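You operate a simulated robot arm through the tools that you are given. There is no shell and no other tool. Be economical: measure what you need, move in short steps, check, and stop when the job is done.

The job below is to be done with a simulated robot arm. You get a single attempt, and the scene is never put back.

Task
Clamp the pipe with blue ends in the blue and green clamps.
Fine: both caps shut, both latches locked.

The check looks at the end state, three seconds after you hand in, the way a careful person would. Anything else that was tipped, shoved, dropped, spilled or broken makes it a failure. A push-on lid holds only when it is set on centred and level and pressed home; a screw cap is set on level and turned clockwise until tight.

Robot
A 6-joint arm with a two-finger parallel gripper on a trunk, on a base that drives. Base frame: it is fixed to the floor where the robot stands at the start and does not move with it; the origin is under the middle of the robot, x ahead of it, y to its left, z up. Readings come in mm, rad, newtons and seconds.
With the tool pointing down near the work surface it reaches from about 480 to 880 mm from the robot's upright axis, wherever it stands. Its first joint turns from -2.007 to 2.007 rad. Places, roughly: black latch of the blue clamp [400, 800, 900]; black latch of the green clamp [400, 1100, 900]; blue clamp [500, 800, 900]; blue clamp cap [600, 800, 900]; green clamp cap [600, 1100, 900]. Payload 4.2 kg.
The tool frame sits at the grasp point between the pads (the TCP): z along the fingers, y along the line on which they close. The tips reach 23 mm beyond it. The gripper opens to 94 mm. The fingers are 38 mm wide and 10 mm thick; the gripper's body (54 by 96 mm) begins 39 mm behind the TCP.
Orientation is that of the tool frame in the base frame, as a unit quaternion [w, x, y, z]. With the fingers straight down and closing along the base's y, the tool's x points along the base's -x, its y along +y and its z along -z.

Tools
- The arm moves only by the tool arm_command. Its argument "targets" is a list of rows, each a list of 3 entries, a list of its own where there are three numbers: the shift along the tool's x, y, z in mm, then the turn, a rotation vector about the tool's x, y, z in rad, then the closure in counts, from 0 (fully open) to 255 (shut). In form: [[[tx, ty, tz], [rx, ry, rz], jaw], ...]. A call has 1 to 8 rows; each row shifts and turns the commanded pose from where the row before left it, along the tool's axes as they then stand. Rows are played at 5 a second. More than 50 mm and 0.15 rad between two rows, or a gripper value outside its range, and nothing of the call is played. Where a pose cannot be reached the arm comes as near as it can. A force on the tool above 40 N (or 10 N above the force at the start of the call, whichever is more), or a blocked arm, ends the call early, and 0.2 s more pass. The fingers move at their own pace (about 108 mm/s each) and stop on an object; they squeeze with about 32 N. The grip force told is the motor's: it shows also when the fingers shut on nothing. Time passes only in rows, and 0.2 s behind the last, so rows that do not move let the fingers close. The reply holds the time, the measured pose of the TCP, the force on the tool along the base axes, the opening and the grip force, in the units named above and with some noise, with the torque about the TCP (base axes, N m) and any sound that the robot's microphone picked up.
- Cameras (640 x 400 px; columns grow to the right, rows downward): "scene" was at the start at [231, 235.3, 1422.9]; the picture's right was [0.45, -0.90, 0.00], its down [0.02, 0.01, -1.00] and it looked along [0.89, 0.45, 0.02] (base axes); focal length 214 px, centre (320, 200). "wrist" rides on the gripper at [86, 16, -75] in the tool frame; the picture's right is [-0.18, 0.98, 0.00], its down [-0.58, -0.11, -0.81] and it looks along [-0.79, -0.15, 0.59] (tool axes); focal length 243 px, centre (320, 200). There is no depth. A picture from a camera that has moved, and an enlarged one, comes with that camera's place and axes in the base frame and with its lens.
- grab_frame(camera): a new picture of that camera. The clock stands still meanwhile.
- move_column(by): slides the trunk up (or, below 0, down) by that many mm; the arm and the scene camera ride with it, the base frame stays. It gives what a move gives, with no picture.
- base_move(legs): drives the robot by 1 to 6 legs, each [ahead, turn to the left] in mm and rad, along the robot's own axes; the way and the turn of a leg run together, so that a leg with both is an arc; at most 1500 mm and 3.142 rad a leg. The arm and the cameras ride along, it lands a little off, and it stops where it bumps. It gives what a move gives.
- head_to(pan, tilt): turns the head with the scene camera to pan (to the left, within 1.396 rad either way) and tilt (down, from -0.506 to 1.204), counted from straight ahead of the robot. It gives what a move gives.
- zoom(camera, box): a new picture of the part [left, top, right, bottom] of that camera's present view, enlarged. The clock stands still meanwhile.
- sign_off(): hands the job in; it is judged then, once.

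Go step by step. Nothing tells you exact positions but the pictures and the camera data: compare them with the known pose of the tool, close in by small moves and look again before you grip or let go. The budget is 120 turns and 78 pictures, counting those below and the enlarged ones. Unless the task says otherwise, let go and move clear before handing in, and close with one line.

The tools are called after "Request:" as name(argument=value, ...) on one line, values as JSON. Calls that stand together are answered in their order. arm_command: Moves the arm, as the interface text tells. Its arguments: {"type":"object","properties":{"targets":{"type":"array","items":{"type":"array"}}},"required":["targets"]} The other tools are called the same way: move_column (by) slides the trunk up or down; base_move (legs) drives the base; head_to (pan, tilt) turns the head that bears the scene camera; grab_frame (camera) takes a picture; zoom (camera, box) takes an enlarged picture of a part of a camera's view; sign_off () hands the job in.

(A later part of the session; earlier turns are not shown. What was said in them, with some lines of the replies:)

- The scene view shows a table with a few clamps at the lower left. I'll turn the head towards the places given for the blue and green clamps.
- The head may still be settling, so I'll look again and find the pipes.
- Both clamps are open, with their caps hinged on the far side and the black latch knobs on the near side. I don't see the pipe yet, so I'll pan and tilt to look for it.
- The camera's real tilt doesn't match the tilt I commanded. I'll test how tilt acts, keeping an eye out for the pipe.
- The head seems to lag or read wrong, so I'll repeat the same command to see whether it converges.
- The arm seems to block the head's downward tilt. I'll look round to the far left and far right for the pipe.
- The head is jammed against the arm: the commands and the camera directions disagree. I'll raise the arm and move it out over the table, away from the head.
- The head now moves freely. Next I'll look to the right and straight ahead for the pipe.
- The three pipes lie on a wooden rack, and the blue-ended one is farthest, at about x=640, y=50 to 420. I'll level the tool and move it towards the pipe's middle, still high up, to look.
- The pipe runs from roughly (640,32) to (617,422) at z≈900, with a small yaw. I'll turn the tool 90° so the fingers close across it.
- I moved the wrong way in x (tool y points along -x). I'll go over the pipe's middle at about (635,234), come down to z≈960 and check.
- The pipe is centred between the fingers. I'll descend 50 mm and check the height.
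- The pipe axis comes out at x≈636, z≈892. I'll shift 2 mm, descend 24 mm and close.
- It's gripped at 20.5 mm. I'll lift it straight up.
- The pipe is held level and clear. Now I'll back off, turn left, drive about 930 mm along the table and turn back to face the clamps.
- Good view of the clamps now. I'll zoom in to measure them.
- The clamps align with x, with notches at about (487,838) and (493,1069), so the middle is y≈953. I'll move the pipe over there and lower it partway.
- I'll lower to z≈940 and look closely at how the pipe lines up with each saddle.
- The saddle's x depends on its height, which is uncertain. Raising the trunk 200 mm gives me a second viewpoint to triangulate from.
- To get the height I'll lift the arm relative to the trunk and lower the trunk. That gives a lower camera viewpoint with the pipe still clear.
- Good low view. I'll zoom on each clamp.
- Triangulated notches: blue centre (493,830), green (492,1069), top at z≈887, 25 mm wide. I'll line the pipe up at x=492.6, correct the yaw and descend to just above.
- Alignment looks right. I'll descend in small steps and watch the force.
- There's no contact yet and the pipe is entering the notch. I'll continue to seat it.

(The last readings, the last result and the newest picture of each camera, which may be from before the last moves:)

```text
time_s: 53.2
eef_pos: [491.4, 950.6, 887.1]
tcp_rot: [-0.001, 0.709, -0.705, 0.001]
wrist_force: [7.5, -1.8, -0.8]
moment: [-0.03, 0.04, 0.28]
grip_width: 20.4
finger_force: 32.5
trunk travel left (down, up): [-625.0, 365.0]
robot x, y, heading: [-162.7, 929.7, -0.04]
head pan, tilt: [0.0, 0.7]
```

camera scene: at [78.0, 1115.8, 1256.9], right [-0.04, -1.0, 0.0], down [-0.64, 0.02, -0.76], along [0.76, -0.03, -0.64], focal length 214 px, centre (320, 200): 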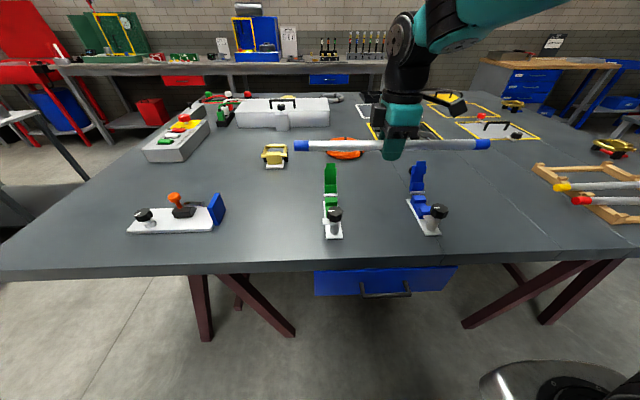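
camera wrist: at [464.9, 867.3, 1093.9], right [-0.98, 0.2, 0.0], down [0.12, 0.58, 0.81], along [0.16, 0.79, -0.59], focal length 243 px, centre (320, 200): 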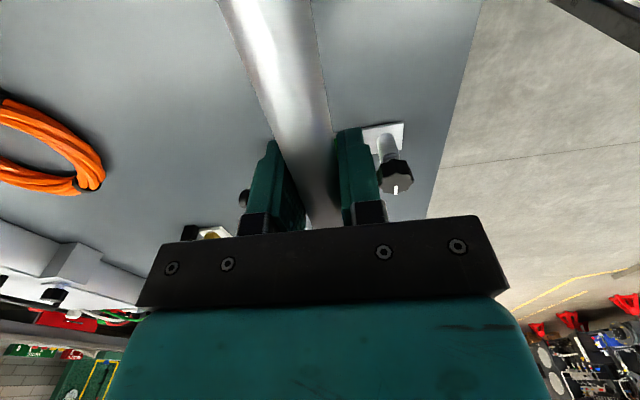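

There's a sideways force of about 7 N, so the pipe is rubbing a wall. I'll look.

Request:
zoom(camera="scene", box=[380, 170, 460, 220])

Request:
zoom(camera="scene", box=[290, 170, 370, 220])

```text
8.00 times, centred on (420, 195) of scene
camera zoom: at [78.3, 1115.7, 1256.8], right [-0.04, -1.0, 0.0], down [-0.64, 0.02, -0.76], along [0.76, -0.03, -0.64], focal length 1716 px, centre (-480, 240)
```

zoom: 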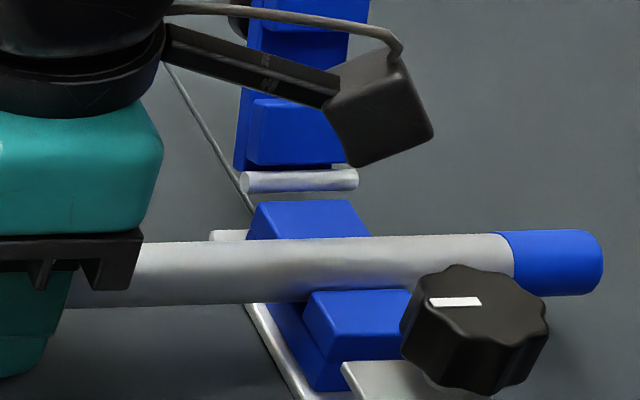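

```text
8.00 times, centred on (330, 195) of scene
camera zoom: at [78.3, 1115.7, 1256.8], right [-0.04, -1.0, 0.0], down [-0.64, 0.02, -0.76], along [0.76, -0.03, -0.64], focal length 1716 px, centre (240, 240)
```

zoom: 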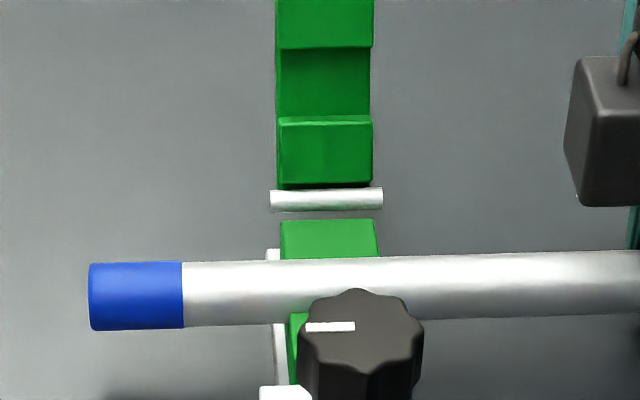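

It's nearly seated. I'll shift 1 mm in +x and nudge down until the floor takes the load.

Request:
arm_command(targets=[[[0, -1, 0], [0, 0, 0], 255], [[0, 0, 1], [0, 0, 0], 255], [[0, 0, 1], [0, 0, 0], 255], [[0, 0, 0], [0, 0, 0], 255]])

```text
time_s: 54.2
eef_pos: [493.2, 950.7, 887.8]
tcp_rot: [-0.002, 0.708, -0.706, 0.001]
wrist_force: [-2.2, -5.0, 22.8]
moment: [-0.1, 0.05, 0.22]
grip_width: 20.6
finger_force: 32.3
trunk travel left (down, up): [-625.0, 365.0]
robot x, y, heading: [-167.3, 928.6, -0.038]
head pan, tilt: [0.0, 0.7]
```

It's seated on the floor (22.8 N). I'll ease off, open and lift straight up.

Request:
arm_command(targets=[[[0, 0, -2], [0, 0, 0], 255], [[0, 0, 0], [0, 0, 0], 100], [[0, 0, 0], [0, 0, 0], 60], [[0, 0, 0], [0, 0, 0], 60], [[0, 0, -30], [0, 0, 0], 60], [[0, 0, -40], [0, 0, 0], 60], [[0, 0, -45], [0, 0, 0], 60], [[0, 0, -45], [0, 0, 0], 60]])

Request:
grab_frame(camera="wrist")

Request:
zoom(camera="scene", box=[270, 140, 462, 260])

```text
time_s: 56.0
eef_pos: [492.5, 951.0, 1046.7]
tcp_rot: [0.0, 0.708, -0.706, 0.0]
wrist_force: [0.1, -0.3, 0.0]
moment: [-0.01, 0.03, 0.02]
grip_width: 72.0
finger_force: 0.0
trunk travel left (down, up): [-625.0, 365.0]
robot x, y, heading: [-164.2, 930.7, -0.039]
head pan, tilt: [0.0, 0.7]
```

```text
36 pictures are left
camera wrist: at [477.0, 864.4, 1123.0], right [-0.98, 0.18, 0.0], down [0.11, 0.58, 0.81], along [0.15, 0.79, -0.59], focal length 243 px, centre (320, 200)
```

wrist: 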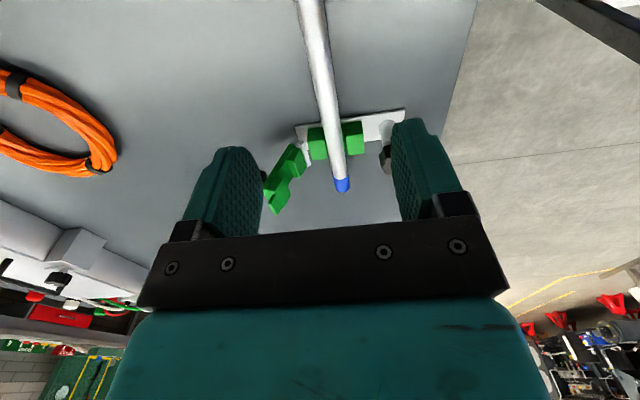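

```text
3.33 times, centred on (366, 200) of scene
camera zoom: at [78.2, 1115.8, 1256.8], right [-0.04, -1.0, 0.0], down [-0.64, 0.02, -0.76], along [0.76, -0.03, -0.64], focal length 715 px, centre (167, 200)
```

zoom: 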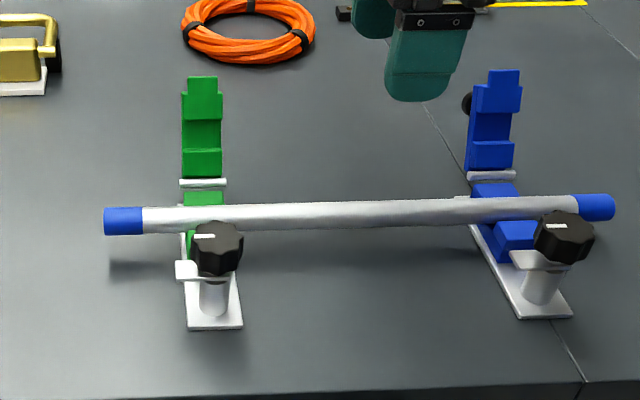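

The pipe is seated in both saddles. Now for the caps: I'll close the fingers and go over and behind the green cap, to about x=640, y=1069.

Request:
arm_command(targets=[[[0, 0, -30], [0, 0, 0], 255], [[0, 0, -30], [0, 0, 0], 255], [[-30, -37, 0], [0, 0, 0], 255], [[-30, -37, 0], [0, 0, 0], 255], [[-30, -37, 0], [0, 0, 0], 255], [[-28, -37, 0], [0, 0, 0], 255], [[0, 0, 0], [0, 0, 0], 255]])

Request:
arm_command(targets=[[[0, 0, 45], [0, 0, 0], 255], [[0, 0, 45], [0, 0, 0], 255], [[0, 0, 42], [0, 0, 0], 255], [[0, 0, 0], [0, 0, 0], 255]])

Request:
zoom(camera="scene", box=[270, 120, 430, 220])

Request:
grab_frame(camera="wrist")

```text
time_s: 57.6
eef_pos: [625.1, 1058.9, 1103.5]
tcp_rot: [0.0, 0.709, -0.705, 0.001]
wrist_force: [1.0, -0.2, 0.5]
moment: [0.0, 0.01, -0.03]
grip_width: 0.0
finger_force: 31.8
out of reach, approached as far as the arm can: row 6
trunk travel left (down, up): [-625.0, 365.0]
robot x, y, heading: [-164.7, 932.4, -0.038]
head pan, tilt: [0.0, 0.7]
```

```text
time_s: 58.6
eef_pos: [625.2, 1058.4, 973.0]
tcp_rot: [-0.001, 0.708, -0.706, 0.0]
wrist_force: [-0.4, 0.0, -0.4]
moment: [-0.02, 0.01, 0.0]
grip_width: 0.0
finger_force: 32.1
trunk travel left (down, up): [-625.0, 365.0]
robot x, y, heading: [-164.9, 930.7, -0.037]
head pan, tilt: [0.0, 0.7]
```

```text
4.00 times, centred on (350, 170) of scene
camera zoom: at [77.9, 1115.8, 1256.9], right [-0.04, -1.0, 0.0], down [-0.64, 0.02, -0.76], along [0.76, -0.03, -0.64], focal length 858 px, centre (200, 320)
```

zoom: 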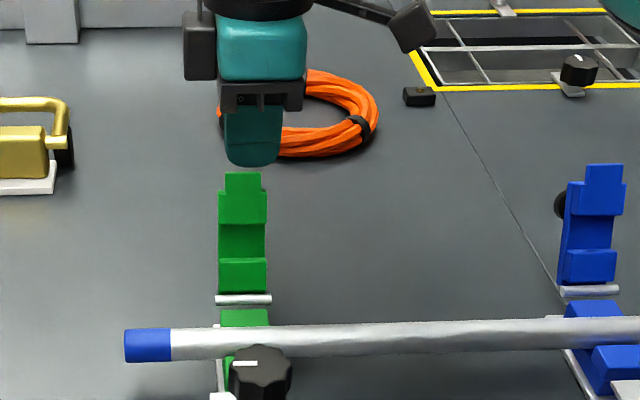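

```text
33 pictures are left
camera wrist: at [608.9, 972.1, 1048.1], right [-0.98, 0.18, 0.0], down [0.11, 0.58, 0.81], along [0.15, 0.79, -0.59], focal length 243 px, centre (320, 200)
```

wrist: 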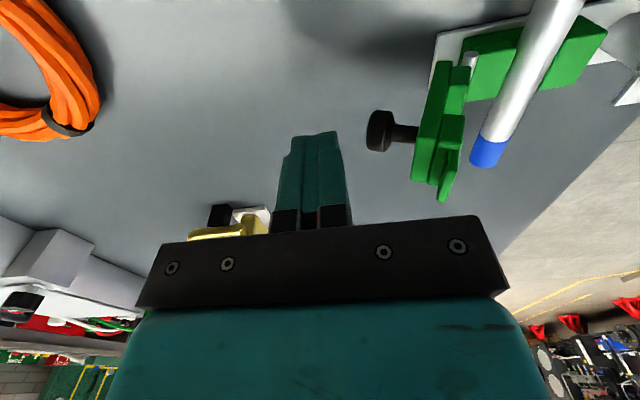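

The wrist view clearly shows the green cap with its knob sticking out towards +x. I'll push it in -x, shifting a little in +y.

Request:
arm_command(targets=[[[-8, 8, 0], [0, 0, 0], 255], [[0, 10, 0], [0, 0, 0], 255], [[0, 10, 0], [0, 0, 0], 255], [[0, 10, 0], [0, 0, 0], 255], [[0, 10, 0], [0, 0, 0], 255], [[0, 10, 0], [0, 0, 0], 255]])

Request:
grab_frame(camera="wrist")

```text
time_s: 60.0
eef_pos: [569.7, 1066.7, 976.8]
tcp_rot: [-0.005, 0.708, -0.706, 0.002]
wrist_force: [12.9, -1.1, 18.5]
moment: [0.03, -0.35, -0.04]
grip_width: 0.0
finger_force: 32.1
trunk travel left (down, up): [-625.0, 365.0]
robot x, y, heading: [-162.8, 929.8, -0.039]
head pan, tilt: [0.0, 0.7]
```

```text
32 pictures are left
camera wrist: at [552.3, 979.9, 1052.3], right [-0.98, 0.18, -0.01], down [0.1, 0.58, 0.81], along [0.15, 0.8, -0.59], focal length 243 px, centre (320, 200)
```

wrist: 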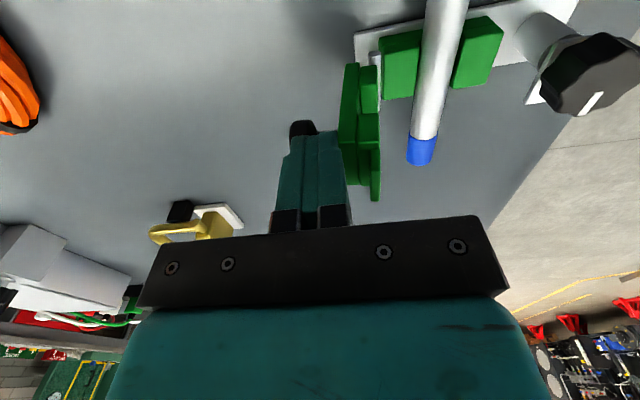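

The finger sits on the knob stem just behind the cap. I'll lift above the stem and push the cap's upper part past vertical.

Request:
arm_command(targets=[[[0, -6, -10], [0, 0, 0], 255], [[0, 0, -8], [0, 0, 0], 255], [[0, 8, 0], [0, 0, 0], 255], [[0, 8, -1], [0, 0, 0], 255], [[0, 8, -1], [0, 0, 0], 255], [[0, 8, -1], [0, 0, 0], 255], [[0, 8, -1], [0, 0, 0], 255]])

Request:
grab_frame(camera="wrist")

```text
time_s: 61.6
eef_pos: [533.6, 1066.2, 996.5]
tcp_rot: [0.001, 0.708, -0.706, 0.0]
wrist_force: [0.4, -0.3, -0.4]
moment: [-0.03, 0.0, 0.02]
grip_width: 0.1
finger_force: 31.7
trunk travel left (down, up): [-625.0, 365.0]
robot x, y, heading: [-164.8, 927.2, -0.033]
head pan, tilt: [0.0, 0.7]
```

```text
31 pictures are left
camera wrist: at [516.9, 981.0, 1072.0], right [-0.98, 0.18, 0.0], down [0.11, 0.58, 0.81], along [0.15, 0.79, -0.59], focal length 243 px, centre (320, 200)
```

wrist: 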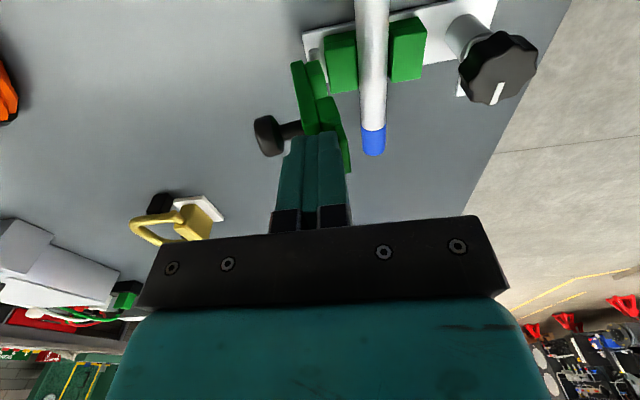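

The cap is now leaning past vertical towards the saddle, so I'll continue in -x.

Request:
arm_command(targets=[[[0, 8, 0], [0, 0, 0], 255], [[0, 8, 0], [0, 0, 0], 255], [[0, 8, 0], [0, 0, 0], 255], [[0, 8, 0], [0, 0, 0], 255], [[0, 8, 0], [0, 0, 0], 255], [[0, 0, 0], [0, 0, 0], 255]])

Request:
grab_frame(camera="wrist")

```text
time_s: 63.0
eef_pos: [491.5, 1066.5, 996.0]
tcp_rot: [-0.001, 0.708, -0.707, 0.001]
wrist_force: [0.3, -0.6, 0.0]
moment: [-0.01, 0.0, -0.02]
grip_width: 0.0
finger_force: 32.1
trunk travel left (down, up): [-625.0, 365.0]
robot x, y, heading: [-166.2, 930.6, -0.04]
head pan, tilt: [0.0, 0.7]
```

```text
30 pictures are left
camera wrist: at [476.4, 980.4, 1071.4], right [-0.98, 0.18, 0.0], down [0.11, 0.58, 0.81], along [0.15, 0.79, -0.59], focal length 243 px, centre (320, 200)
```

wrist: 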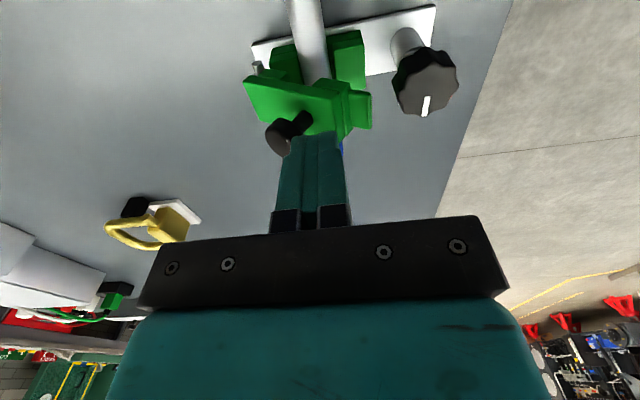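

The cap has swung well over and holds there by friction. I'll move to x≈466, clear of the cap's knob, and press its free end down.

Request:
arm_command(targets=[[[-2, 13, 0], [0, 0, 0], 255], [[0, 12, 0], [0, 0, 0], 255], [[0, 0, 12], [0, 0, 0], 255], [[0, 0, 12], [0, 0, 0], 255], [[0, 0, 10], [0, 0, 0], 255], [[0, 0, 8], [0, 0, 0], 255], [[0, 0, 6], [0, 0, 0], 255], [[0, 0, 6], [0, 0, 0], 255]])

Request:
grab_frame(camera="wrist")

```text
time_s: 64.4
eef_pos: [467.4, 1069.4, 962.6]
tcp_rot: [-0.003, 0.708, -0.706, 0.001]
wrist_force: [-12.9, -6.7, 24.5]
moment: [-0.17, 0.16, -0.06]
grip_width: 0.0
finger_force: 31.9
trunk travel left (down, up): [-625.0, 365.0]
robot x, y, heading: [-162.8, 930.6, -0.037]
head pan, tilt: [0.0, 0.7]
stopped in row 6: the force on the tool passed its limit at 49 N (the readings are from after the stop); the commanded pose is now the measured one
```

```text
29 pictures are left
camera wrist: at [450.7, 982.6, 1038.6], right [-0.98, 0.18, -0.01], down [0.1, 0.58, 0.81], along [0.15, 0.8, -0.59], focal length 243 px, centre (320, 200)
```

wrist: 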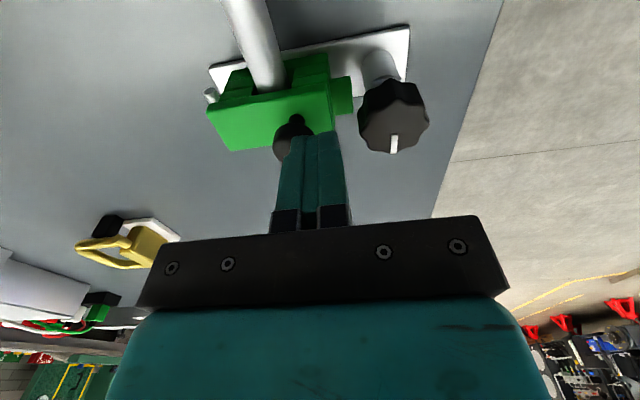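

The cap is nearly down, and the finger seems to be on the knob. I'll check from the scene camera.

Request:
zoom(camera="scene", box=[290, 160, 386, 220])

```text
6.67 times, centred on (338, 190) of scene
camera zoom: at [76.6, 1115.2, 1257.5], right [-0.04, -1.0, 0.0], down [-0.64, 0.03, -0.77], along [0.77, -0.03, -0.64], focal length 1430 px, centre (200, 267)
```

zoom: 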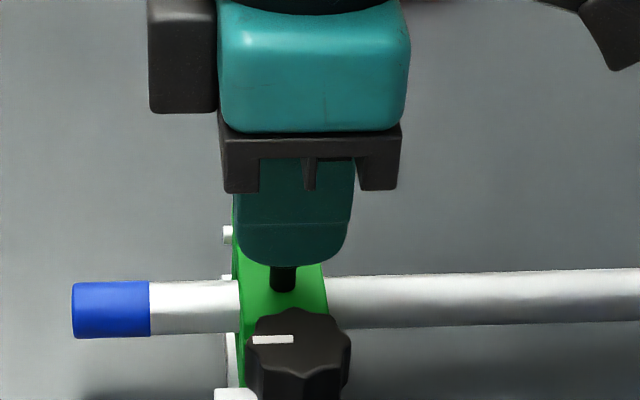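

I'll lift off and inspect whether the cap is fully shut.

Request:
arm_command(targets=[[[0, 0, -25], [0, 0, 0], 255], [[0, 0, -25], [0, 0, 0], 255], [[0, 0, -25], [0, 0, 0], 255]])

Request:
zoom(camera="wrist", box=[180, 0, 500, 200])

Request:
zoom(camera="scene", box=[300, 170, 364, 230])

```text
time_s: 65.2
eef_pos: [467.4, 1069.6, 1037.4]
tcp_rot: [-0.003, 0.708, -0.707, 0.001]
wrist_force: [-0.3, -0.7, 0.5]
moment: [0.04, 0.04, -0.02]
grip_width: 0.1
finger_force: 32.2
trunk travel left (down, up): [-625.0, 365.0]
robot x, y, heading: [-166.7, 930.9, -0.04]
head pan, tilt: [0.0, 0.7]
```

```text
2.00 times, centred on (340, 100) of wrist
camera zoom: at [451.1, 984.2, 1112.6], right [-0.98, 0.18, 0.0], down [0.1, 0.58, 0.81], along [0.15, 0.79, -0.59], focal length 485 px, centre (280, 400)
```

zoom: 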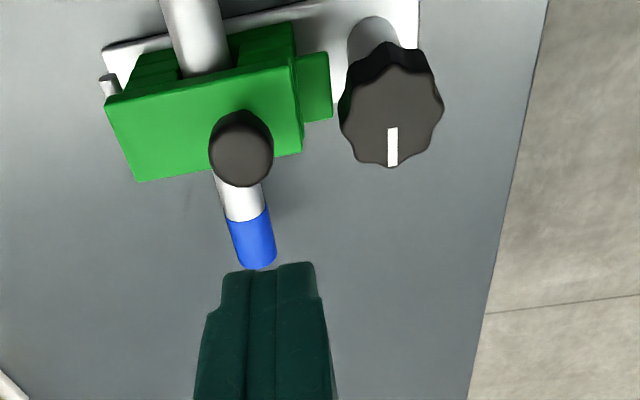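

```text
6.67 times, centred on (332, 200) of scene
camera zoom: at [78.1, 1115.8, 1256.8], right [-0.04, -1.0, 0.0], down [-0.64, 0.02, -0.76], along [0.76, -0.03, -0.64], focal length 1430 px, centre (240, 200)
```

zoom: 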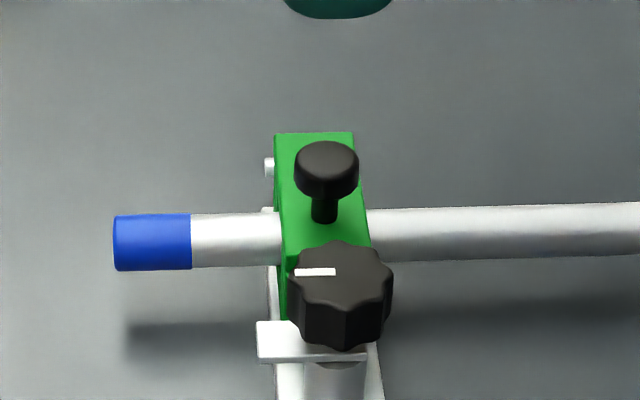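

The green cap is shut. Next is the blue cap the same way: go over and behind it, with the tips just above its knob.

Request:
arm_command(targets=[[[0, 0, -40], [0, 0, 0], 255], [[0, 0, -25], [0, 0, 0], 255], [[40, -26, 0], [0, 0, 0], 255], [[40, -26, 0], [0, 0, 0], 255], [[40, -26, 0], [0, 0, 0], 255], [[40, -26, 0], [0, 0, 0], 255], [[40, -26, 0], [0, 0, 0], 255], [[40, -22, 0], [0, 0, 0], 255]])

Request:
arm_command(targets=[[[0, 0, 40], [0, 0, 0], 255], [[0, 0, 40], [0, 0, 0], 255], [[0, 0, 32], [0, 0, 0], 255], [[0, 0, 0], [0, 0, 0], 255]])

Request:
grab_frame(camera="wrist")

```text
time_s: 67.0
eef_pos: [620.7, 829.0, 1101.2]
tcp_rot: [-0.003, 0.709, -0.705, 0.002]
wrist_force: [0.3, 0.5, 0.6]
moment: [-0.04, -0.01, 0.03]
grip_width: 0.4
finger_force: 32.5
trunk travel left (down, up): [-625.0, 365.0]
robot x, y, heading: [-164.8, 927.5, -0.037]
head pan, tilt: [0.0, 0.7]
```

```text
time_s: 68.0
eef_pos: [622.1, 827.8, 987.2]
tcp_rot: [-0.002, 0.708, -0.706, 0.0]
wrist_force: [0.0, 0.0, -0.2]
moment: [-0.02, -0.02, -0.03]
grip_width: 0.0
finger_force: 32.2
trunk travel left (down, up): [-625.0, 365.0]
robot x, y, heading: [-167.8, 927.7, -0.037]
head pan, tilt: [0.0, 0.7]
```

```text
25 pictures are left
camera wrist: at [605.0, 742.4, 1064.0], right [-0.98, 0.18, -0.01], down [0.1, 0.58, 0.81], along [0.15, 0.79, -0.59], focal length 243 px, centre (320, 200)
```

wrist: 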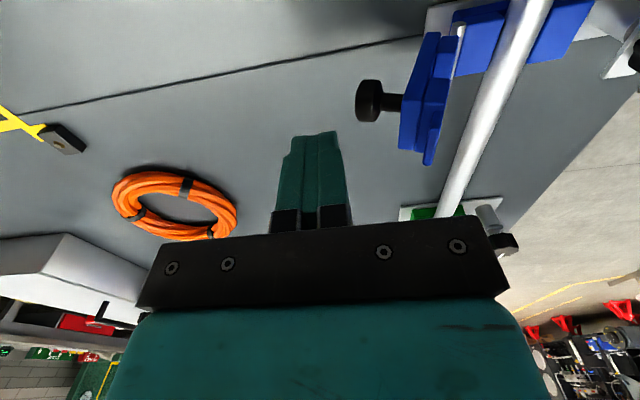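

Now I'll sweep in -x to swing the blue cap over.

Request:
arm_command(targets=[[[0, 12, 0], [0, 0, 0], 255], [[0, 12, 0], [0, 0, 0], 255], [[0, 10, 0], [0, 0, 0], 255], [[0, 10, 0], [0, 0, 0], 255], [[0, 10, 0], [0, 0, 0], 255], [[0, 10, -1], [0, 0, 0], 255], [[0, 10, -2], [0, 0, 0], 255], [[0, 10, -2], [0, 0, 0], 255]])

Request:
grab_frame(camera="wrist")

```text
time_s: 69.8
eef_pos: [537.5, 829.3, 991.8]
tcp_rot: [-0.003, 0.708, -0.706, 0.002]
wrist_force: [1.2, 0.5, 1.6]
moment: [0.01, 0.02, 0.02]
grip_width: 0.1
finger_force: 32.1
trunk travel left (down, up): [-625.0, 365.0]
robot x, y, heading: [-167.4, 933.6, -0.038]
head pan, tilt: [0.0, 0.7]
```

```text
24 pictures are left
camera wrist: at [521.4, 742.1, 1068.5], right [-0.98, 0.18, 0.0], down [0.1, 0.58, 0.81], along [0.15, 0.79, -0.59], focal length 243 px, centre (320, 200)
```

wrist: 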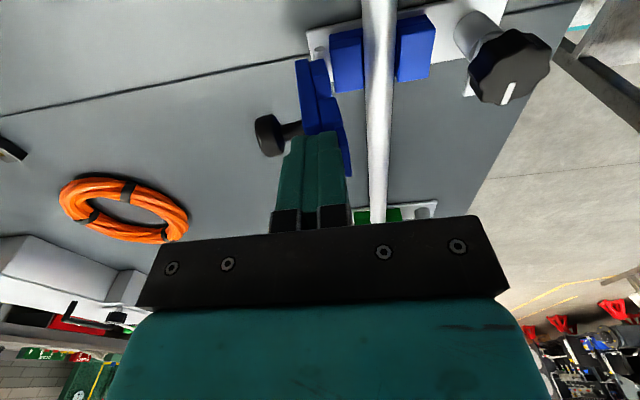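

Same as the green one: I'll continue in -x to x≈491 and then 478, and press down on the knob end.

Request:
arm_command(targets=[[[0, 8, -2], [0, 0, 0], 255], [[0, 8, -2], [0, 0, 0], 255], [[0, 8, 0], [0, 0, 0], 255], [[0, 8, 0], [0, 0, 0], 255], [[0, 8, 0], [0, 0, 0], 255], [[0, 6, 0], [0, 0, 0], 255], [[0, 12, 0], [0, 0, 0], 255], [[0, 12, 0], [0, 0, 0], 255]])

Request:
arm_command(targets=[[[0, 0, 12], [0, 0, 0], 255], [[0, 0, 12], [0, 0, 0], 255], [[0, 0, 8], [0, 0, 0], 255], [[0, 0, 6], [0, 0, 0], 255], [[0, 0, 4], [0, 0, 0], 255], [[0, 0, 4], [0, 0, 0], 255]])

Request:
zoom(camera="wrist", box=[180, 0, 500, 200])

```text
time_s: 71.6
eef_pos: [465.1, 829.1, 997.0]
tcp_rot: [-0.002, 0.708, -0.706, 0.001]
wrist_force: [0.2, -0.1, 0.2]
moment: [0.01, -0.03, -0.01]
grip_width: 0.2
finger_force: 31.8
trunk travel left (down, up): [-625.0, 365.0]
robot x, y, heading: [-165.0, 930.5, -0.038]
head pan, tilt: [0.0, 0.7]
```

```text
time_s: 73.0
eef_pos: [467.6, 831.3, 949.4]
tcp_rot: [-0.002, 0.708, -0.706, 0.001]
wrist_force: [0.4, -0.1, -0.3]
moment: [0.0, 0.04, 0.02]
grip_width: 0.1
finger_force: 31.5
trunk travel left (down, up): [-625.0, 365.0]
robot x, y, heading: [-165.1, 930.8, -0.04]
head pan, tilt: [0.0, 0.7]
```

```text
2.00 times, centred on (340, 100) of wrist
camera zoom: at [450.5, 743.9, 1026.2], right [-0.98, 0.18, 0.0], down [0.1, 0.58, 0.81], along [0.15, 0.79, -0.59], focal length 485 px, centre (280, 400)
```

zoom: 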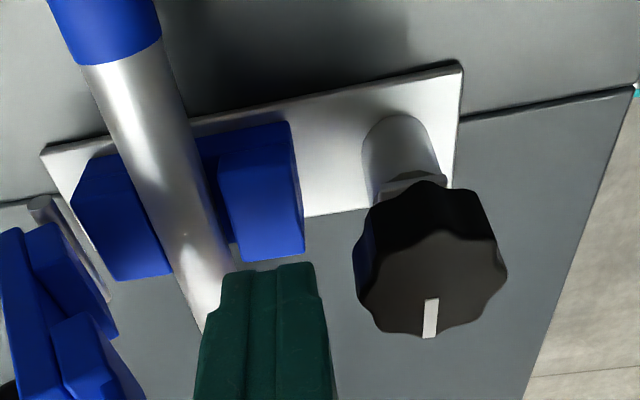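

The blue cap slipped back under the finger and is still upright. I'll lift and look before retrying.

Request:
arm_command(targets=[[[0, 0, -40], [0, 0, 0], 255], [[0, 0, -40], [0, 0, 0], 255], [[0, 0, -40], [0, 0, 0], 255]])

Request:
grab_frame(camera="wrist")

```text
time_s: 73.8
eef_pos: [465.2, 829.7, 1072.6]
tcp_rot: [-0.002, 0.708, -0.706, 0.0]
wrist_force: [1.1, 0.2, -1.2]
moment: [-0.02, 0.0, -0.01]
grip_width: 0.0
finger_force: 32.4
trunk travel left (down, up): [-625.0, 365.0]
robot x, y, heading: [-166.6, 929.4, -0.038]
head pan, tilt: [0.0, 0.7]
```

```text
22 pictures are left
camera wrist: at [449.4, 743.8, 1147.7], right [-0.98, 0.18, 0.0], down [0.1, 0.58, 0.81], along [0.15, 0.79, -0.59], focal length 243 px, centre (320, 200)
```

wrist: 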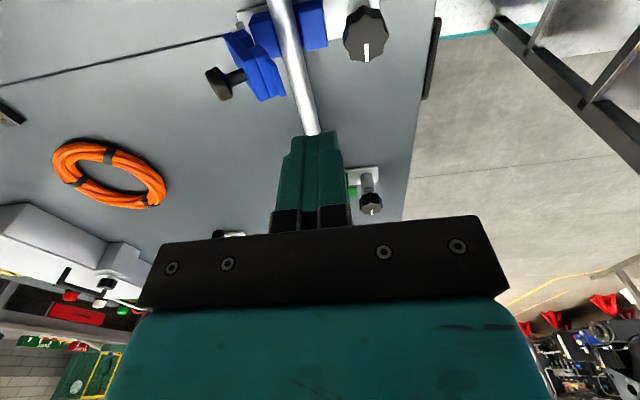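

The cap is about vertical. I'll go back behind it and push again with the finger a bit lower (TCP z≈986) so it doesn't slip off the tongue.

Request:
arm_command(targets=[[[0, -40, 0], [0, 0, 0], 255], [[0, -40, 0], [0, 0, 0], 255], [[0, -33, 0], [0, 0, 0], 255], [[0, 0, 40], [0, 0, 0], 255], [[0, 0, 35], [0, 0, 0], 255], [[0, 0, 10], [0, 0, 0], 255], [[0, 0, 0], [0, 0, 0], 255]])

Request:
arm_command(targets=[[[0, 8, 0], [0, 0, 0], 255], [[0, 8, 0], [0, 0, 0], 255], [[0, 8, 0], [0, 0, 0], 255], [[0, 8, 0], [0, 0, 0], 255], [[0, 8, 0], [0, 0, 0], 255], [[0, 8, 0], [0, 0, 0], 255]])

Request:
grab_frame(camera="wrist")

```text
time_s: 75.4
eef_pos: [581.2, 828.4, 985.3]
tcp_rot: [-0.003, 0.708, -0.706, 0.001]
wrist_force: [1.3, 0.3, -0.8]
moment: [0.01, 0.0, 0.01]
grip_width: 0.0
finger_force: 31.9
trunk travel left (down, up): [-625.0, 365.0]
robot x, y, heading: [-165.9, 933.0, -0.039]
head pan, tilt: [0.0, 0.7]
```

```text
time_s: 76.8
eef_pos: [532.4, 828.8, 985.7]
tcp_rot: [-0.003, 0.708, -0.706, 0.001]
wrist_force: [-0.1, 0.2, -0.4]
moment: [0.0, 0.0, 0.0]
grip_width: 0.0
finger_force: 31.8
trunk travel left (down, up): [-625.0, 365.0]
robot x, y, heading: [-168.3, 931.0, -0.037]
head pan, tilt: [0.0, 0.7]
```

```text
21 pictures are left
camera wrist: at [516.0, 742.6, 1061.6], right [-0.98, 0.18, 0.0], down [0.1, 0.58, 0.81], along [0.15, 0.79, -0.59], focal length 243 px, centre (320, 200)
```

wrist: 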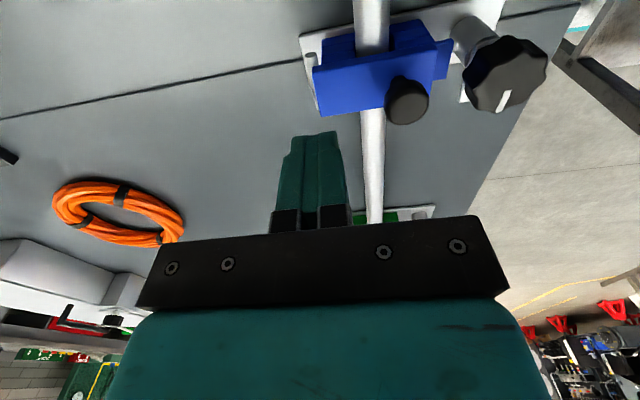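

The blue cap dropped shut. I'll press its knob lightly to be sure it's home.

Request:
arm_command(targets=[[[0, 20, 0], [0, 0, 0], 255], [[0, 20, 0], [0, 0, 0], 255], [[0, 20, 0], [0, 0, 0], 255], [[0, 0, 10], [0, 0, 0], 255], [[0, 0, 6], [0, 0, 0], 255], [[0, 0, 4], [0, 0, 0], 255], [[0, 0, 3], [0, 0, 0], 255], [[0, 0, 3], [0, 0, 0], 255]])

```text
time_s: 78.6
eef_pos: [472.9, 829.9, 962.9]
tcp_rot: [-0.005, 0.708, -0.706, 0.003]
wrist_force: [-8.1, -3.6, 36.3]
moment: [-0.2, 0.1, 0.24]
grip_width: 0.2
finger_force: 32.5
trunk travel left (down, up): [-625.0, 365.0]
robot x, y, heading: [-165.0, 929.4, -0.045]
head pan, tilt: [0.0, 0.7]
```

Both caps are pressed home. Next are the latch knobs, which need a quarter turn clockwise so the tabs swing over the tongues. I'll lift, move over the blue knob at (429.5,827.5) and set the fingers diagonally.

Request:
arm_command(targets=[[[0, 0, -35], [0, 0, 0], 87], [[0, 0, -30], [0, 0, 0], 87], [[2.5, 43, 0], [0, 0, -0.131], 87], [[0, 0, 0], [0, 0, -0.131], 87], [[0, 0, 0], [0, 0, -0.131], 87], [[0, 0, 0], [0, 0, -0.131], 87], [[0, 0, 0], [0, 0, -0.131], 87], [[0, 0, 0], [0, 0, -0.13], 87]])

Request:
zoom(camera="wrist", box=[160, 0, 480, 200])

Request:
zoom(camera="scene", box=[376, 170, 472, 230])

```text
time_s: 80.4
eef_pos: [429.0, 825.1, 1024.0]
tcp_rot: [-0.002, 0.925, -0.38, 0.001]
wrist_force: [0.4, 0.8, 0.6]
moment: [0.01, -0.02, -0.05]
grip_width: 61.8
finger_force: 0.0
trunk travel left (down, up): [-625.0, 365.0]
robot x, y, heading: [-163.7, 930.5, -0.032]
head pan, tilt: [0.0, 0.7]
```

```text
2.00 times, centred on (320, 100) of wrist
camera zoom: at [478.9, 754.2, 1100.3], right [-0.82, -0.57, -0.01], down [-0.34, 0.48, 0.81], along [-0.46, 0.66, -0.59], focal length 485 px, centre (320, 400)
```

zoom: 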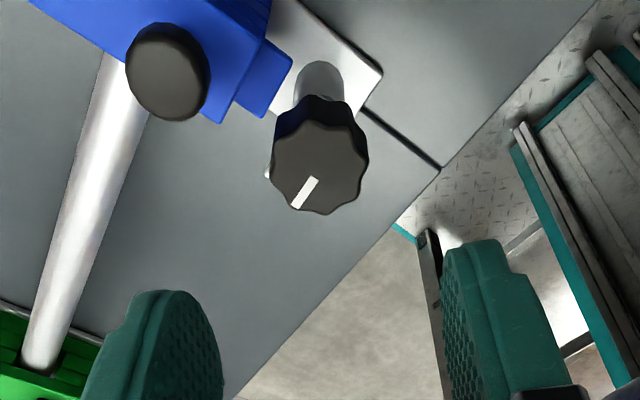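

```text
6.67 times, centred on (424, 200) of scene
camera zoom: at [77.8, 1115.7, 1256.9], right [-0.04, -1.0, 0.0], down [-0.64, 0.02, -0.76], along [0.76, -0.03, -0.64], focal length 1430 px, centre (-373, 200)
```

zoom: 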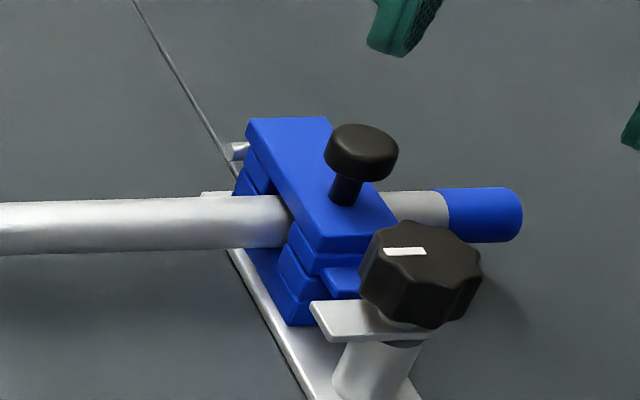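

Centring is good to about 3 mm along the finger width. I'll narrow the opening to 48 mm to clear the cap knob and lower over the latch knob.

Request:
arm_command(targets=[[[-2.5, 0, 0], [0, 0, 0], 125], [[0, 0, 35], [0, 0, 0], 125], [[0, 0, 25], [0, 0, 0], 125]])

Request:
grab_frame(camera="wrist")

Request:
zoom(camera="scene", box=[376, 170, 472, 230])

```text
time_s: 81.2
eef_pos: [428.0, 827.5, 965.1]
tcp_rot: [-0.002, 0.925, -0.381, 0.002]
wrist_force: [0.5, 1.1, -0.3]
moment: [0.03, -0.02, -0.04]
grip_width: 47.8
finger_force: 0.0
trunk travel left (down, up): [-625.0, 365.0]
robot x, y, heading: [-165.8, 931.7, -0.04]
head pan, tilt: [0.0, 0.7]
```

```text
18 pictures are left
camera wrist: at [476.9, 755.6, 1041.7], right [-0.82, -0.57, -0.01], down [-0.34, 0.48, 0.81], along [-0.45, 0.67, -0.59], focal length 243 px, centre (320, 200)
```

wrist: 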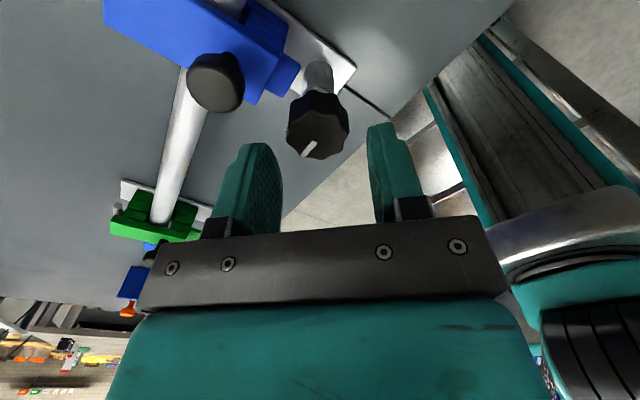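

```text
6.67 times, centred on (424, 200) of scene
camera zoom: at [77.6, 1115.7, 1257.0], right [-0.04, -1.0, 0.0], down [-0.64, 0.02, -0.77], along [0.76, -0.03, -0.64], focal length 1430 px, centre (-373, 200)
```

zoom: 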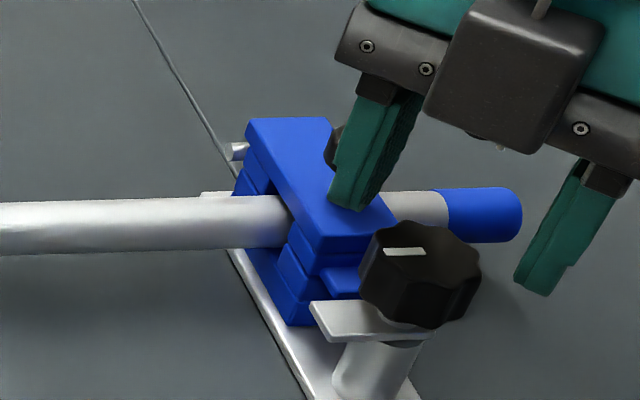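

Well centred. I'll descend to TCP z≈936 and close on the knob.

Request:
arm_command(targets=[[[0, 0, 15], [0, 0, 0], 125], [[0, 0, 14], [0, 0, 0], 125], [[0, 0, 0], [0, 0, 0], 255], [[0, 0, 0], [0, 0, 0], 255], [[0, 0, 0], [0, 0, 0], 255]])

Request:
grab_frame(camera="wrist")

```text
time_s: 82.4
eef_pos: [428.3, 828.6, 935.4]
tcp_rot: [-0.003, 0.925, -0.381, 0.004]
wrist_force: [15.4, 12.8, 4.3]
moment: [-0.1, 0.16, 0.01]
grip_width: 34.7
finger_force: 45.2
trunk travel left (down, up): [-625.0, 365.0]
robot x, y, heading: [-162.9, 927.2, -0.038]
head pan, tilt: [0.0, 0.7]
```

```text
16 pictures are left
camera wrist: at [478.0, 756.8, 1012.5], right [-0.82, -0.57, -0.01], down [-0.34, 0.48, 0.81], along [-0.45, 0.66, -0.59], focal length 243 px, centre (320, 200)
```

wrist: 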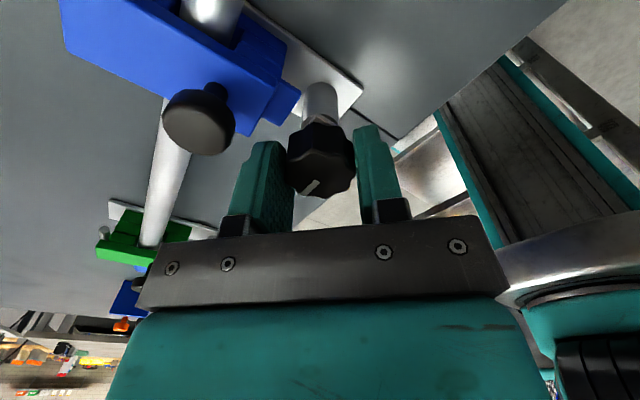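

Gripped at 34.7 mm with some side load. I'll shift 1 mm to relieve it and start turning clockwise seen from above.

Request:
arm_command(targets=[[[0, -1, 0], [0, 0, 0], 255], [[0, 0, 0], [0, 0, 0.1], 255], [[0, 0, 0], [0, 0, 0.1], 255], [[0, 0, 0], [0, 0, 0.1], 255], [[0, 0, 0], [0, 0, 0.1], 255]])

Request:
grab_frame(camera="wrist")

```text
time_s: 83.6
eef_pos: [429.1, 829.0, 936.8]
tcp_rot: [-0.002, 0.83, -0.558, 0.003]
wrist_force: [16.5, 0.6, 19.0]
moment: [-1.09, 0.48, 0.03]
grip_width: 34.4
finger_force: 45.0
trunk travel left (down, up): [-625.0, 365.0]
robot x, y, heading: [-165.7, 933.9, -0.041]
head pan, tilt: [0.0, 0.7]
```

```text
15 pictures are left
camera wrist: at [445.6, 743.2, 1012.3], right [-0.98, -0.2, -0.01], down [-0.12, 0.58, 0.81], along [-0.16, 0.79, -0.59], focal length 243 px, centre (320, 200)
```

wrist: 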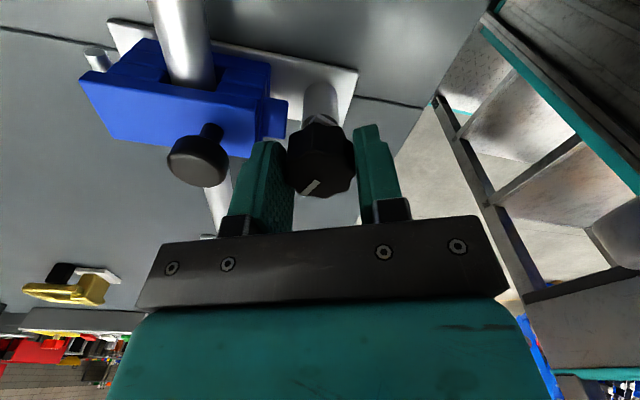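

The knob turns with the gripper. There's some upward load, so I'll ease up 1.5 mm and continue in small increments.

Request:
arm_command(targets=[[[0, 0, -1.5], [0, 0, 0], 255], [[0, -0.5, 0], [0, 0, 0.1], 255], [[0, 0, 0], [0, 0, 0.1], 255], [[0, 0, 0], [0, 0, 0.1], 255], [[0, 0, 0], [0, 0, 0], 255]])

```text
time_s: 84.8
eef_pos: [430.0, 827.4, 936.2]
tcp_rot: [-0.001, 0.736, -0.677, 0.0]
wrist_force: [19.1, -6.4, -1.6]
moment: [-1.39, 0.17, -0.03]
grip_width: 34.8
finger_force: 44.9
trunk travel left (down, up): [-625.0, 365.0]
robot x, y, heading: [-162.8, 928.4, -0.039]
head pan, tilt: [0.0, 0.7]
```

Request:
arm_command(targets=[[[0, -1, 0], [0, 0, 0.1], 255], [[0, 0, 0], [0, 0, 0.1], 255], [[0, 0, 0], [0, 0, 0.1], 255], [[0, 0, 0], [0, 0, 0.1], 255], [[0, 0, 0], [0, 0, 0], 255]])

Request:
zoom(camera="scene", box=[376, 170, 472, 230])

```text
time_s: 86.0
eef_pos: [429.6, 828.1, 936.1]
tcp_rot: [0.002, -0.588, 0.809, 0.0]
wrist_force: [6.6, -10.7, -2.1]
moment: [-1.16, 0.83, 0.0]
grip_width: 34.8
finger_force: 45.0
trunk travel left (down, up): [-625.0, 365.0]
robot x, y, heading: [-168.2, 933.7, -0.04]
head pan, tilt: [0.0, 0.7]
```

```text
6.67 times, centred on (424, 200) of scene
camera zoom: at [78.3, 1115.2, 1256.8], right [-0.04, -1.0, 0.0], down [-0.64, 0.02, -0.76], along [0.76, -0.03, -0.64], focal length 1430 px, centre (-373, 200)
```

zoom: 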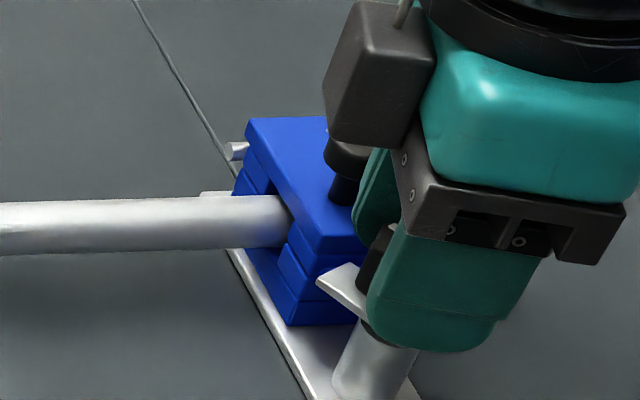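

The tab is swinging towards the tongue, about 63° so far. I'll continue the remaining ~28°.

Request:
arm_command(targets=[[[0, -0.5, 0], [0, 0, 0.1], 255], [[0, 0, 0], [0, 0, 0.1], 255], [[0, 0, 0], [0, 0, 0.1], 255], [[0, 0, 0], [0, 0, 0.1], 255], [[0, 0, 0], [0, 0, 0.07], 255], [[0, 0, 0], [0, 0, 0], 255]])

Request:
zoom(camera="scene", box=[376, 170, 472, 230])

```text
time_s: 87.4
eef_pos: [429.3, 827.8, 935.8]
tcp_rot: [0.002, -0.384, 0.923, 0.001]
wrist_force: [-0.8, -12.7, -16.8]
moment: [-0.35, 0.5, 0.12]
grip_width: 34.4
finger_force: 45.2
trunk travel left (down, up): [-625.0, 365.0]
robot x, y, heading: [-163.2, 924.7, -0.037]
head pan, tilt: [0.0, 0.7]
```

```text
6.67 times, centred on (424, 200) of scene
camera zoom: at [78.4, 1114.9, 1256.8], right [-0.04, -1.0, 0.0], down [-0.64, 0.03, -0.76], along [0.76, -0.03, -0.64], focal length 1430 px, centre (-373, 200)
```

zoom: 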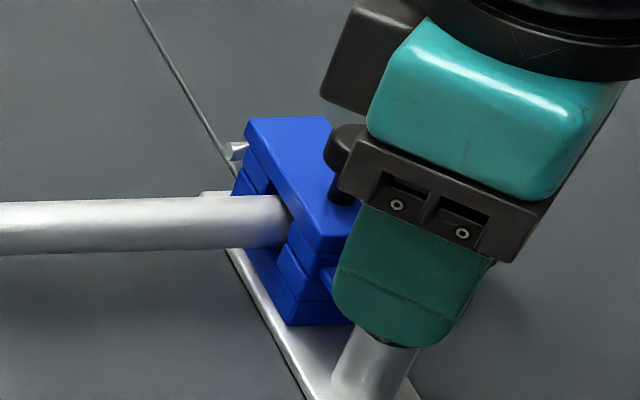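

The knob has turned a full 90°. I'll open slightly, lift off and inspect.

Request:
arm_command(targets=[[[0, 0, 0], [0, 0, 0], 125], [[0, 0, 0], [0, 0, 0], 125], [[0, 0, -15], [0, 0, 0], 125], [[0, 0, -30], [0, 0, 0], 125], [[0, 0, -40], [0, 0, 0], 125], [[0, 0, -20], [0, 0, 0], 125]])

Request:
zoom(camera="scene", box=[376, 170, 472, 230])

```text
time_s: 88.8
eef_pos: [428.3, 827.9, 1040.7]
tcp_rot: [0.002, -0.384, 0.923, 0.001]
wrist_force: [-0.8, -0.5, -0.2]
moment: [-0.01, 0.02, 0.01]
grip_width: 47.9
finger_force: 0.0
trunk travel left (down, up): [-625.0, 365.0]
robot x, y, heading: [-167.0, 929.3, -0.04]
head pan, tilt: [0.0, 0.7]
```

```text
6.67 times, centred on (424, 200) of scene
camera zoom: at [78.0, 1115.6, 1256.8], right [-0.04, -1.0, 0.0], down [-0.64, 0.02, -0.76], along [0.76, -0.03, -0.64], focal length 1430 px, centre (-373, 200)
```

zoom: 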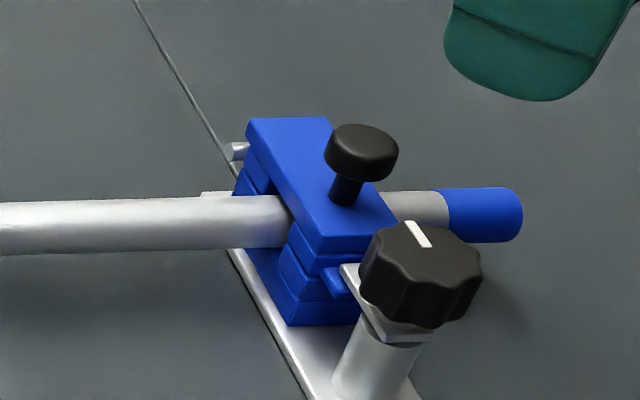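

The blue latch mark now points straight at the cap and the tab lies over the tongue, so it's locked. Next I'll go over the green knob at (427,1068) with the same tool angle.

Request:
arm_command(targets=[[[-28.3, 28.4, 0], [0, 0, 0], 125], [[-28.3, 28.4, 0], [0, 0, 0], 125], [[-28.3, 28.4, 0], [0, 0, 0], 125], [[-28.3, 28.4, 0], [0, 0, 0], 125], [[-28.3, 28.4, 0], [0, 0, 0], 125], [[-28, 28.2, 0], [0, 0, 0], 125], [[0, 0, 35], [0, 0, 0], 125], [[0, 0, 30], [0, 0, 0], 125]])

Request:
grab_frame(camera="wrist")

```text
time_s: 90.6
eef_pos: [427.8, 1068.7, 980.5]
tcp_rot: [0.003, -0.384, 0.923, 0.0]
wrist_force: [-0.1, 0.0, 1.0]
moment: [0.03, -0.02, 0.0]
grip_width: 47.9
finger_force: 0.1
trunk travel left (down, up): [-625.0, 365.0]
robot x, y, heading: [-164.8, 927.9, -0.036]
head pan, tilt: [0.0, 0.7]
```

```text
11 pictures are left
camera wrist: at [354.6, 1019.7, 1055.6], right [-0.57, 0.82, 0.0], down [0.48, 0.33, 0.81], along [0.67, 0.46, -0.59], focal length 243 px, centre (320, 200)
```

wrist: 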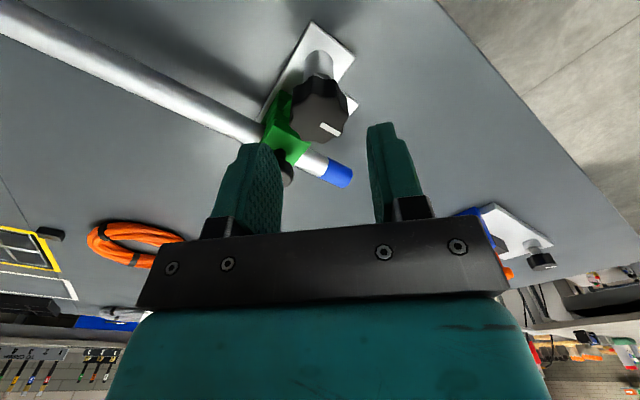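

The green knob is centred. I'll descend to z≈936 and close.

Request:
arm_command(targets=[[[0, 0, 15], [0, 0, 0], 125], [[0, 0, 15], [0, 0, 0], 125], [[0, 0, 14], [0, 0, 0], 125], [[0, 0, 0], [0, 0, 0], 255], [[0, 0, 0], [0, 0, 0], 255], [[0, 0, 0], [0, 0, 0], 255]])

```text
time_s: 92.0
eef_pos: [427.9, 1067.9, 935.5]
tcp_rot: [0.003, -0.386, 0.923, 0.001]
wrist_force: [-5.3, 4.1, 4.8]
moment: [0.72, 0.26, -0.02]
grip_width: 34.7
finger_force: 45.4
trunk travel left (down, up): [-625.0, 365.0]
robot x, y, heading: [-167.4, 933.0, -0.038]
head pan, tilt: [0.0, 0.7]
```

Gripped well with low side load. I'll turn clockwise in increments.

Request:
arm_command(targets=[[[0, 0, 0], [0, 0, 0.1], 255], [[0, 0, 0], [0, 0, 0.1], 255], [[0, 0, 0], [0, 0, 0.1], 255], [[0, 0, 0], [0, 0, 0.1], 255], [[0, 0, 0], [0, 0, 0.1], 255]])

Request:
arm_command(targets=[[[0, 0, 0], [0, 0, 0.1], 255], [[0, 0, 0], [0, 0, 0.1], 255], [[0, 0, 0], [0, 0, 0.1], 255], [[0, 0, 0], [0, 0, 0.1], 255], [[0, 0, 0], [0, 0, 0.1], 255]])

```text
time_s: 93.2
eef_pos: [428.4, 1069.0, 935.1]
tcp_rot: [0.006, -0.143, 0.99, 0.002]
wrist_force: [1.0, -0.9, 29.8]
moment: [-0.41, 0.73, 0.02]
grip_width: 34.6
finger_force: 45.0
trunk travel left (down, up): [-625.0, 365.0]
robot x, y, heading: [-166.8, 928.2, -0.039]
head pan, tilt: [0.0, 0.7]
```

```text
time_s: 94.4
eef_pos: [428.2, 1068.2, 934.3]
tcp_rot: [0.004, 0.106, 0.994, 0.002]
wrist_force: [6.2, -8.8, 35.2]
moment: [-0.65, -0.02, 0.03]
grip_width: 34.8
finger_force: 45.1
trunk travel left (down, up): [-625.0, 365.0]
robot x, y, heading: [-166.8, 929.3, -0.038]
head pan, tilt: [0.0, 0.7]
```

About 58° so far with some upward load. I'll ease up 1.5 mm and finish the turn.

Request:
arm_command(targets=[[[0, 0, -1.5], [0, 0, 0], 255], [[0, 0, 0], [0, 0, 0.1], 255], [[0, 0, 0], [0, 0, 0.1], 255], [[0, 0, 0], [0, 0, 0.1], 255], [[0, 0, 0], [0, 0, 0.1], 255], [[0, 0, 0], [0, 0, 0.1], 255], [[0, 0, 0], [0, 0, 0.07], 255], [[0, 0, 0], [0, 0, 0], 255]])

```text
time_s: 96.2
eef_pos: [427.9, 1068.4, 933.9]
tcp_rot: [0.001, 0.382, 0.924, 0.0]
wrist_force: [1.3, -17.7, -8.9]
moment: [-1.03, -0.76, 0.14]
grip_width: 34.7
finger_force: 45.3
trunk travel left (down, up): [-625.0, 365.0]
robot x, y, heading: [-164.5, 930.6, -0.043]
head pan, tilt: [0.0, 0.7]
```

The full 90° is done. I'll open, lift clear and inspect both clamps.

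Request:
arm_command(targets=[[[0, 0, 0], [0, 0, 0], 125], [[0, 0, 0], [0, 0, 0], 125], [[0, 0, -15], [0, 0, 0], 125], [[0, 0, -30], [0, 0, 0], 125], [[0, 0, -40], [0, 0, 0], 125], [[0, 0, -40], [0, 0, 0], 125], [[0, 0, -40], [0, 0, 0], 125]])

Request:
zoom(camera="scene", box=[290, 170, 386, 230])

Request:
grab_frame(camera="scene")

```text
time_s: 97.8
eef_pos: [426.5, 1067.8, 1100.0]
tcp_rot: [0.002, 0.38, 0.925, 0.002]
wrist_force: [-0.1, 0.5, 0.0]
moment: [-0.04, 0.05, -0.01]
grip_width: 47.8
finger_force: 0.0
trunk travel left (down, up): [-625.0, 365.0]
robot x, y, heading: [-165.6, 927.4, -0.036]
head pan, tilt: [0.0, 0.7]
```

```text
6.67 times, centred on (338, 200) of scene
camera zoom: at [78.0, 1115.5, 1256.8], right [-0.04, -1.0, 0.0], down [-0.64, 0.02, -0.76], along [0.76, -0.03, -0.64], focal length 1430 px, centre (200, 200)
```

zoom: 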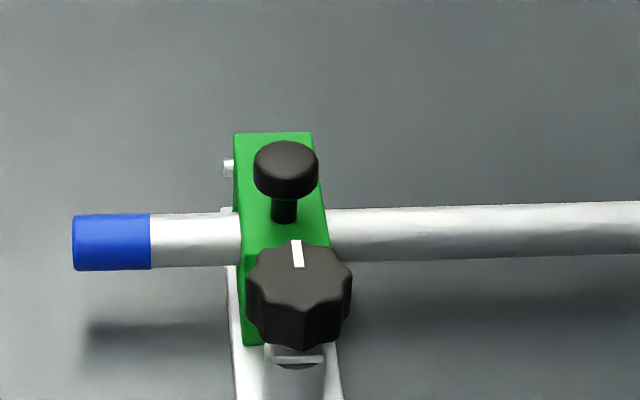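

```text
9 pictures are left
camera scene: at [78.0, 1115.5, 1256.8], right [-0.04, -1.0, 0.0], down [-0.64, 0.02, -0.76], along [0.76, -0.03, -0.64], focal length 214 px, centre (320, 200)
```

scene: 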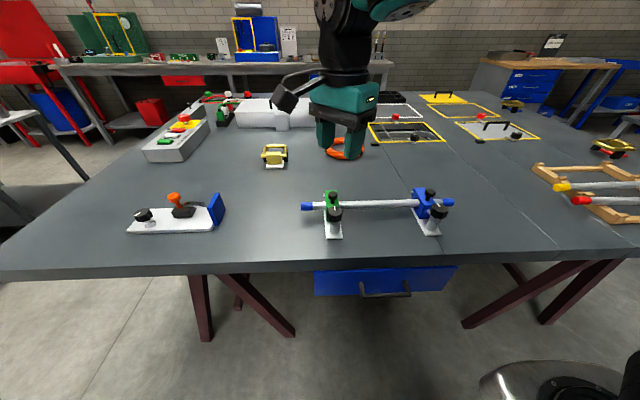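

Both caps are shut, both latch marks point at their caps and nothing else was disturbed. The gripper is clear, so I'm handing in.

Request:
sign_off()

```text
The job is handed in.
```

The blue-ended pipe is clamped in the blue and green clamps, with both caps shut and both latches turned 90° to locked; I don't have the check's result.
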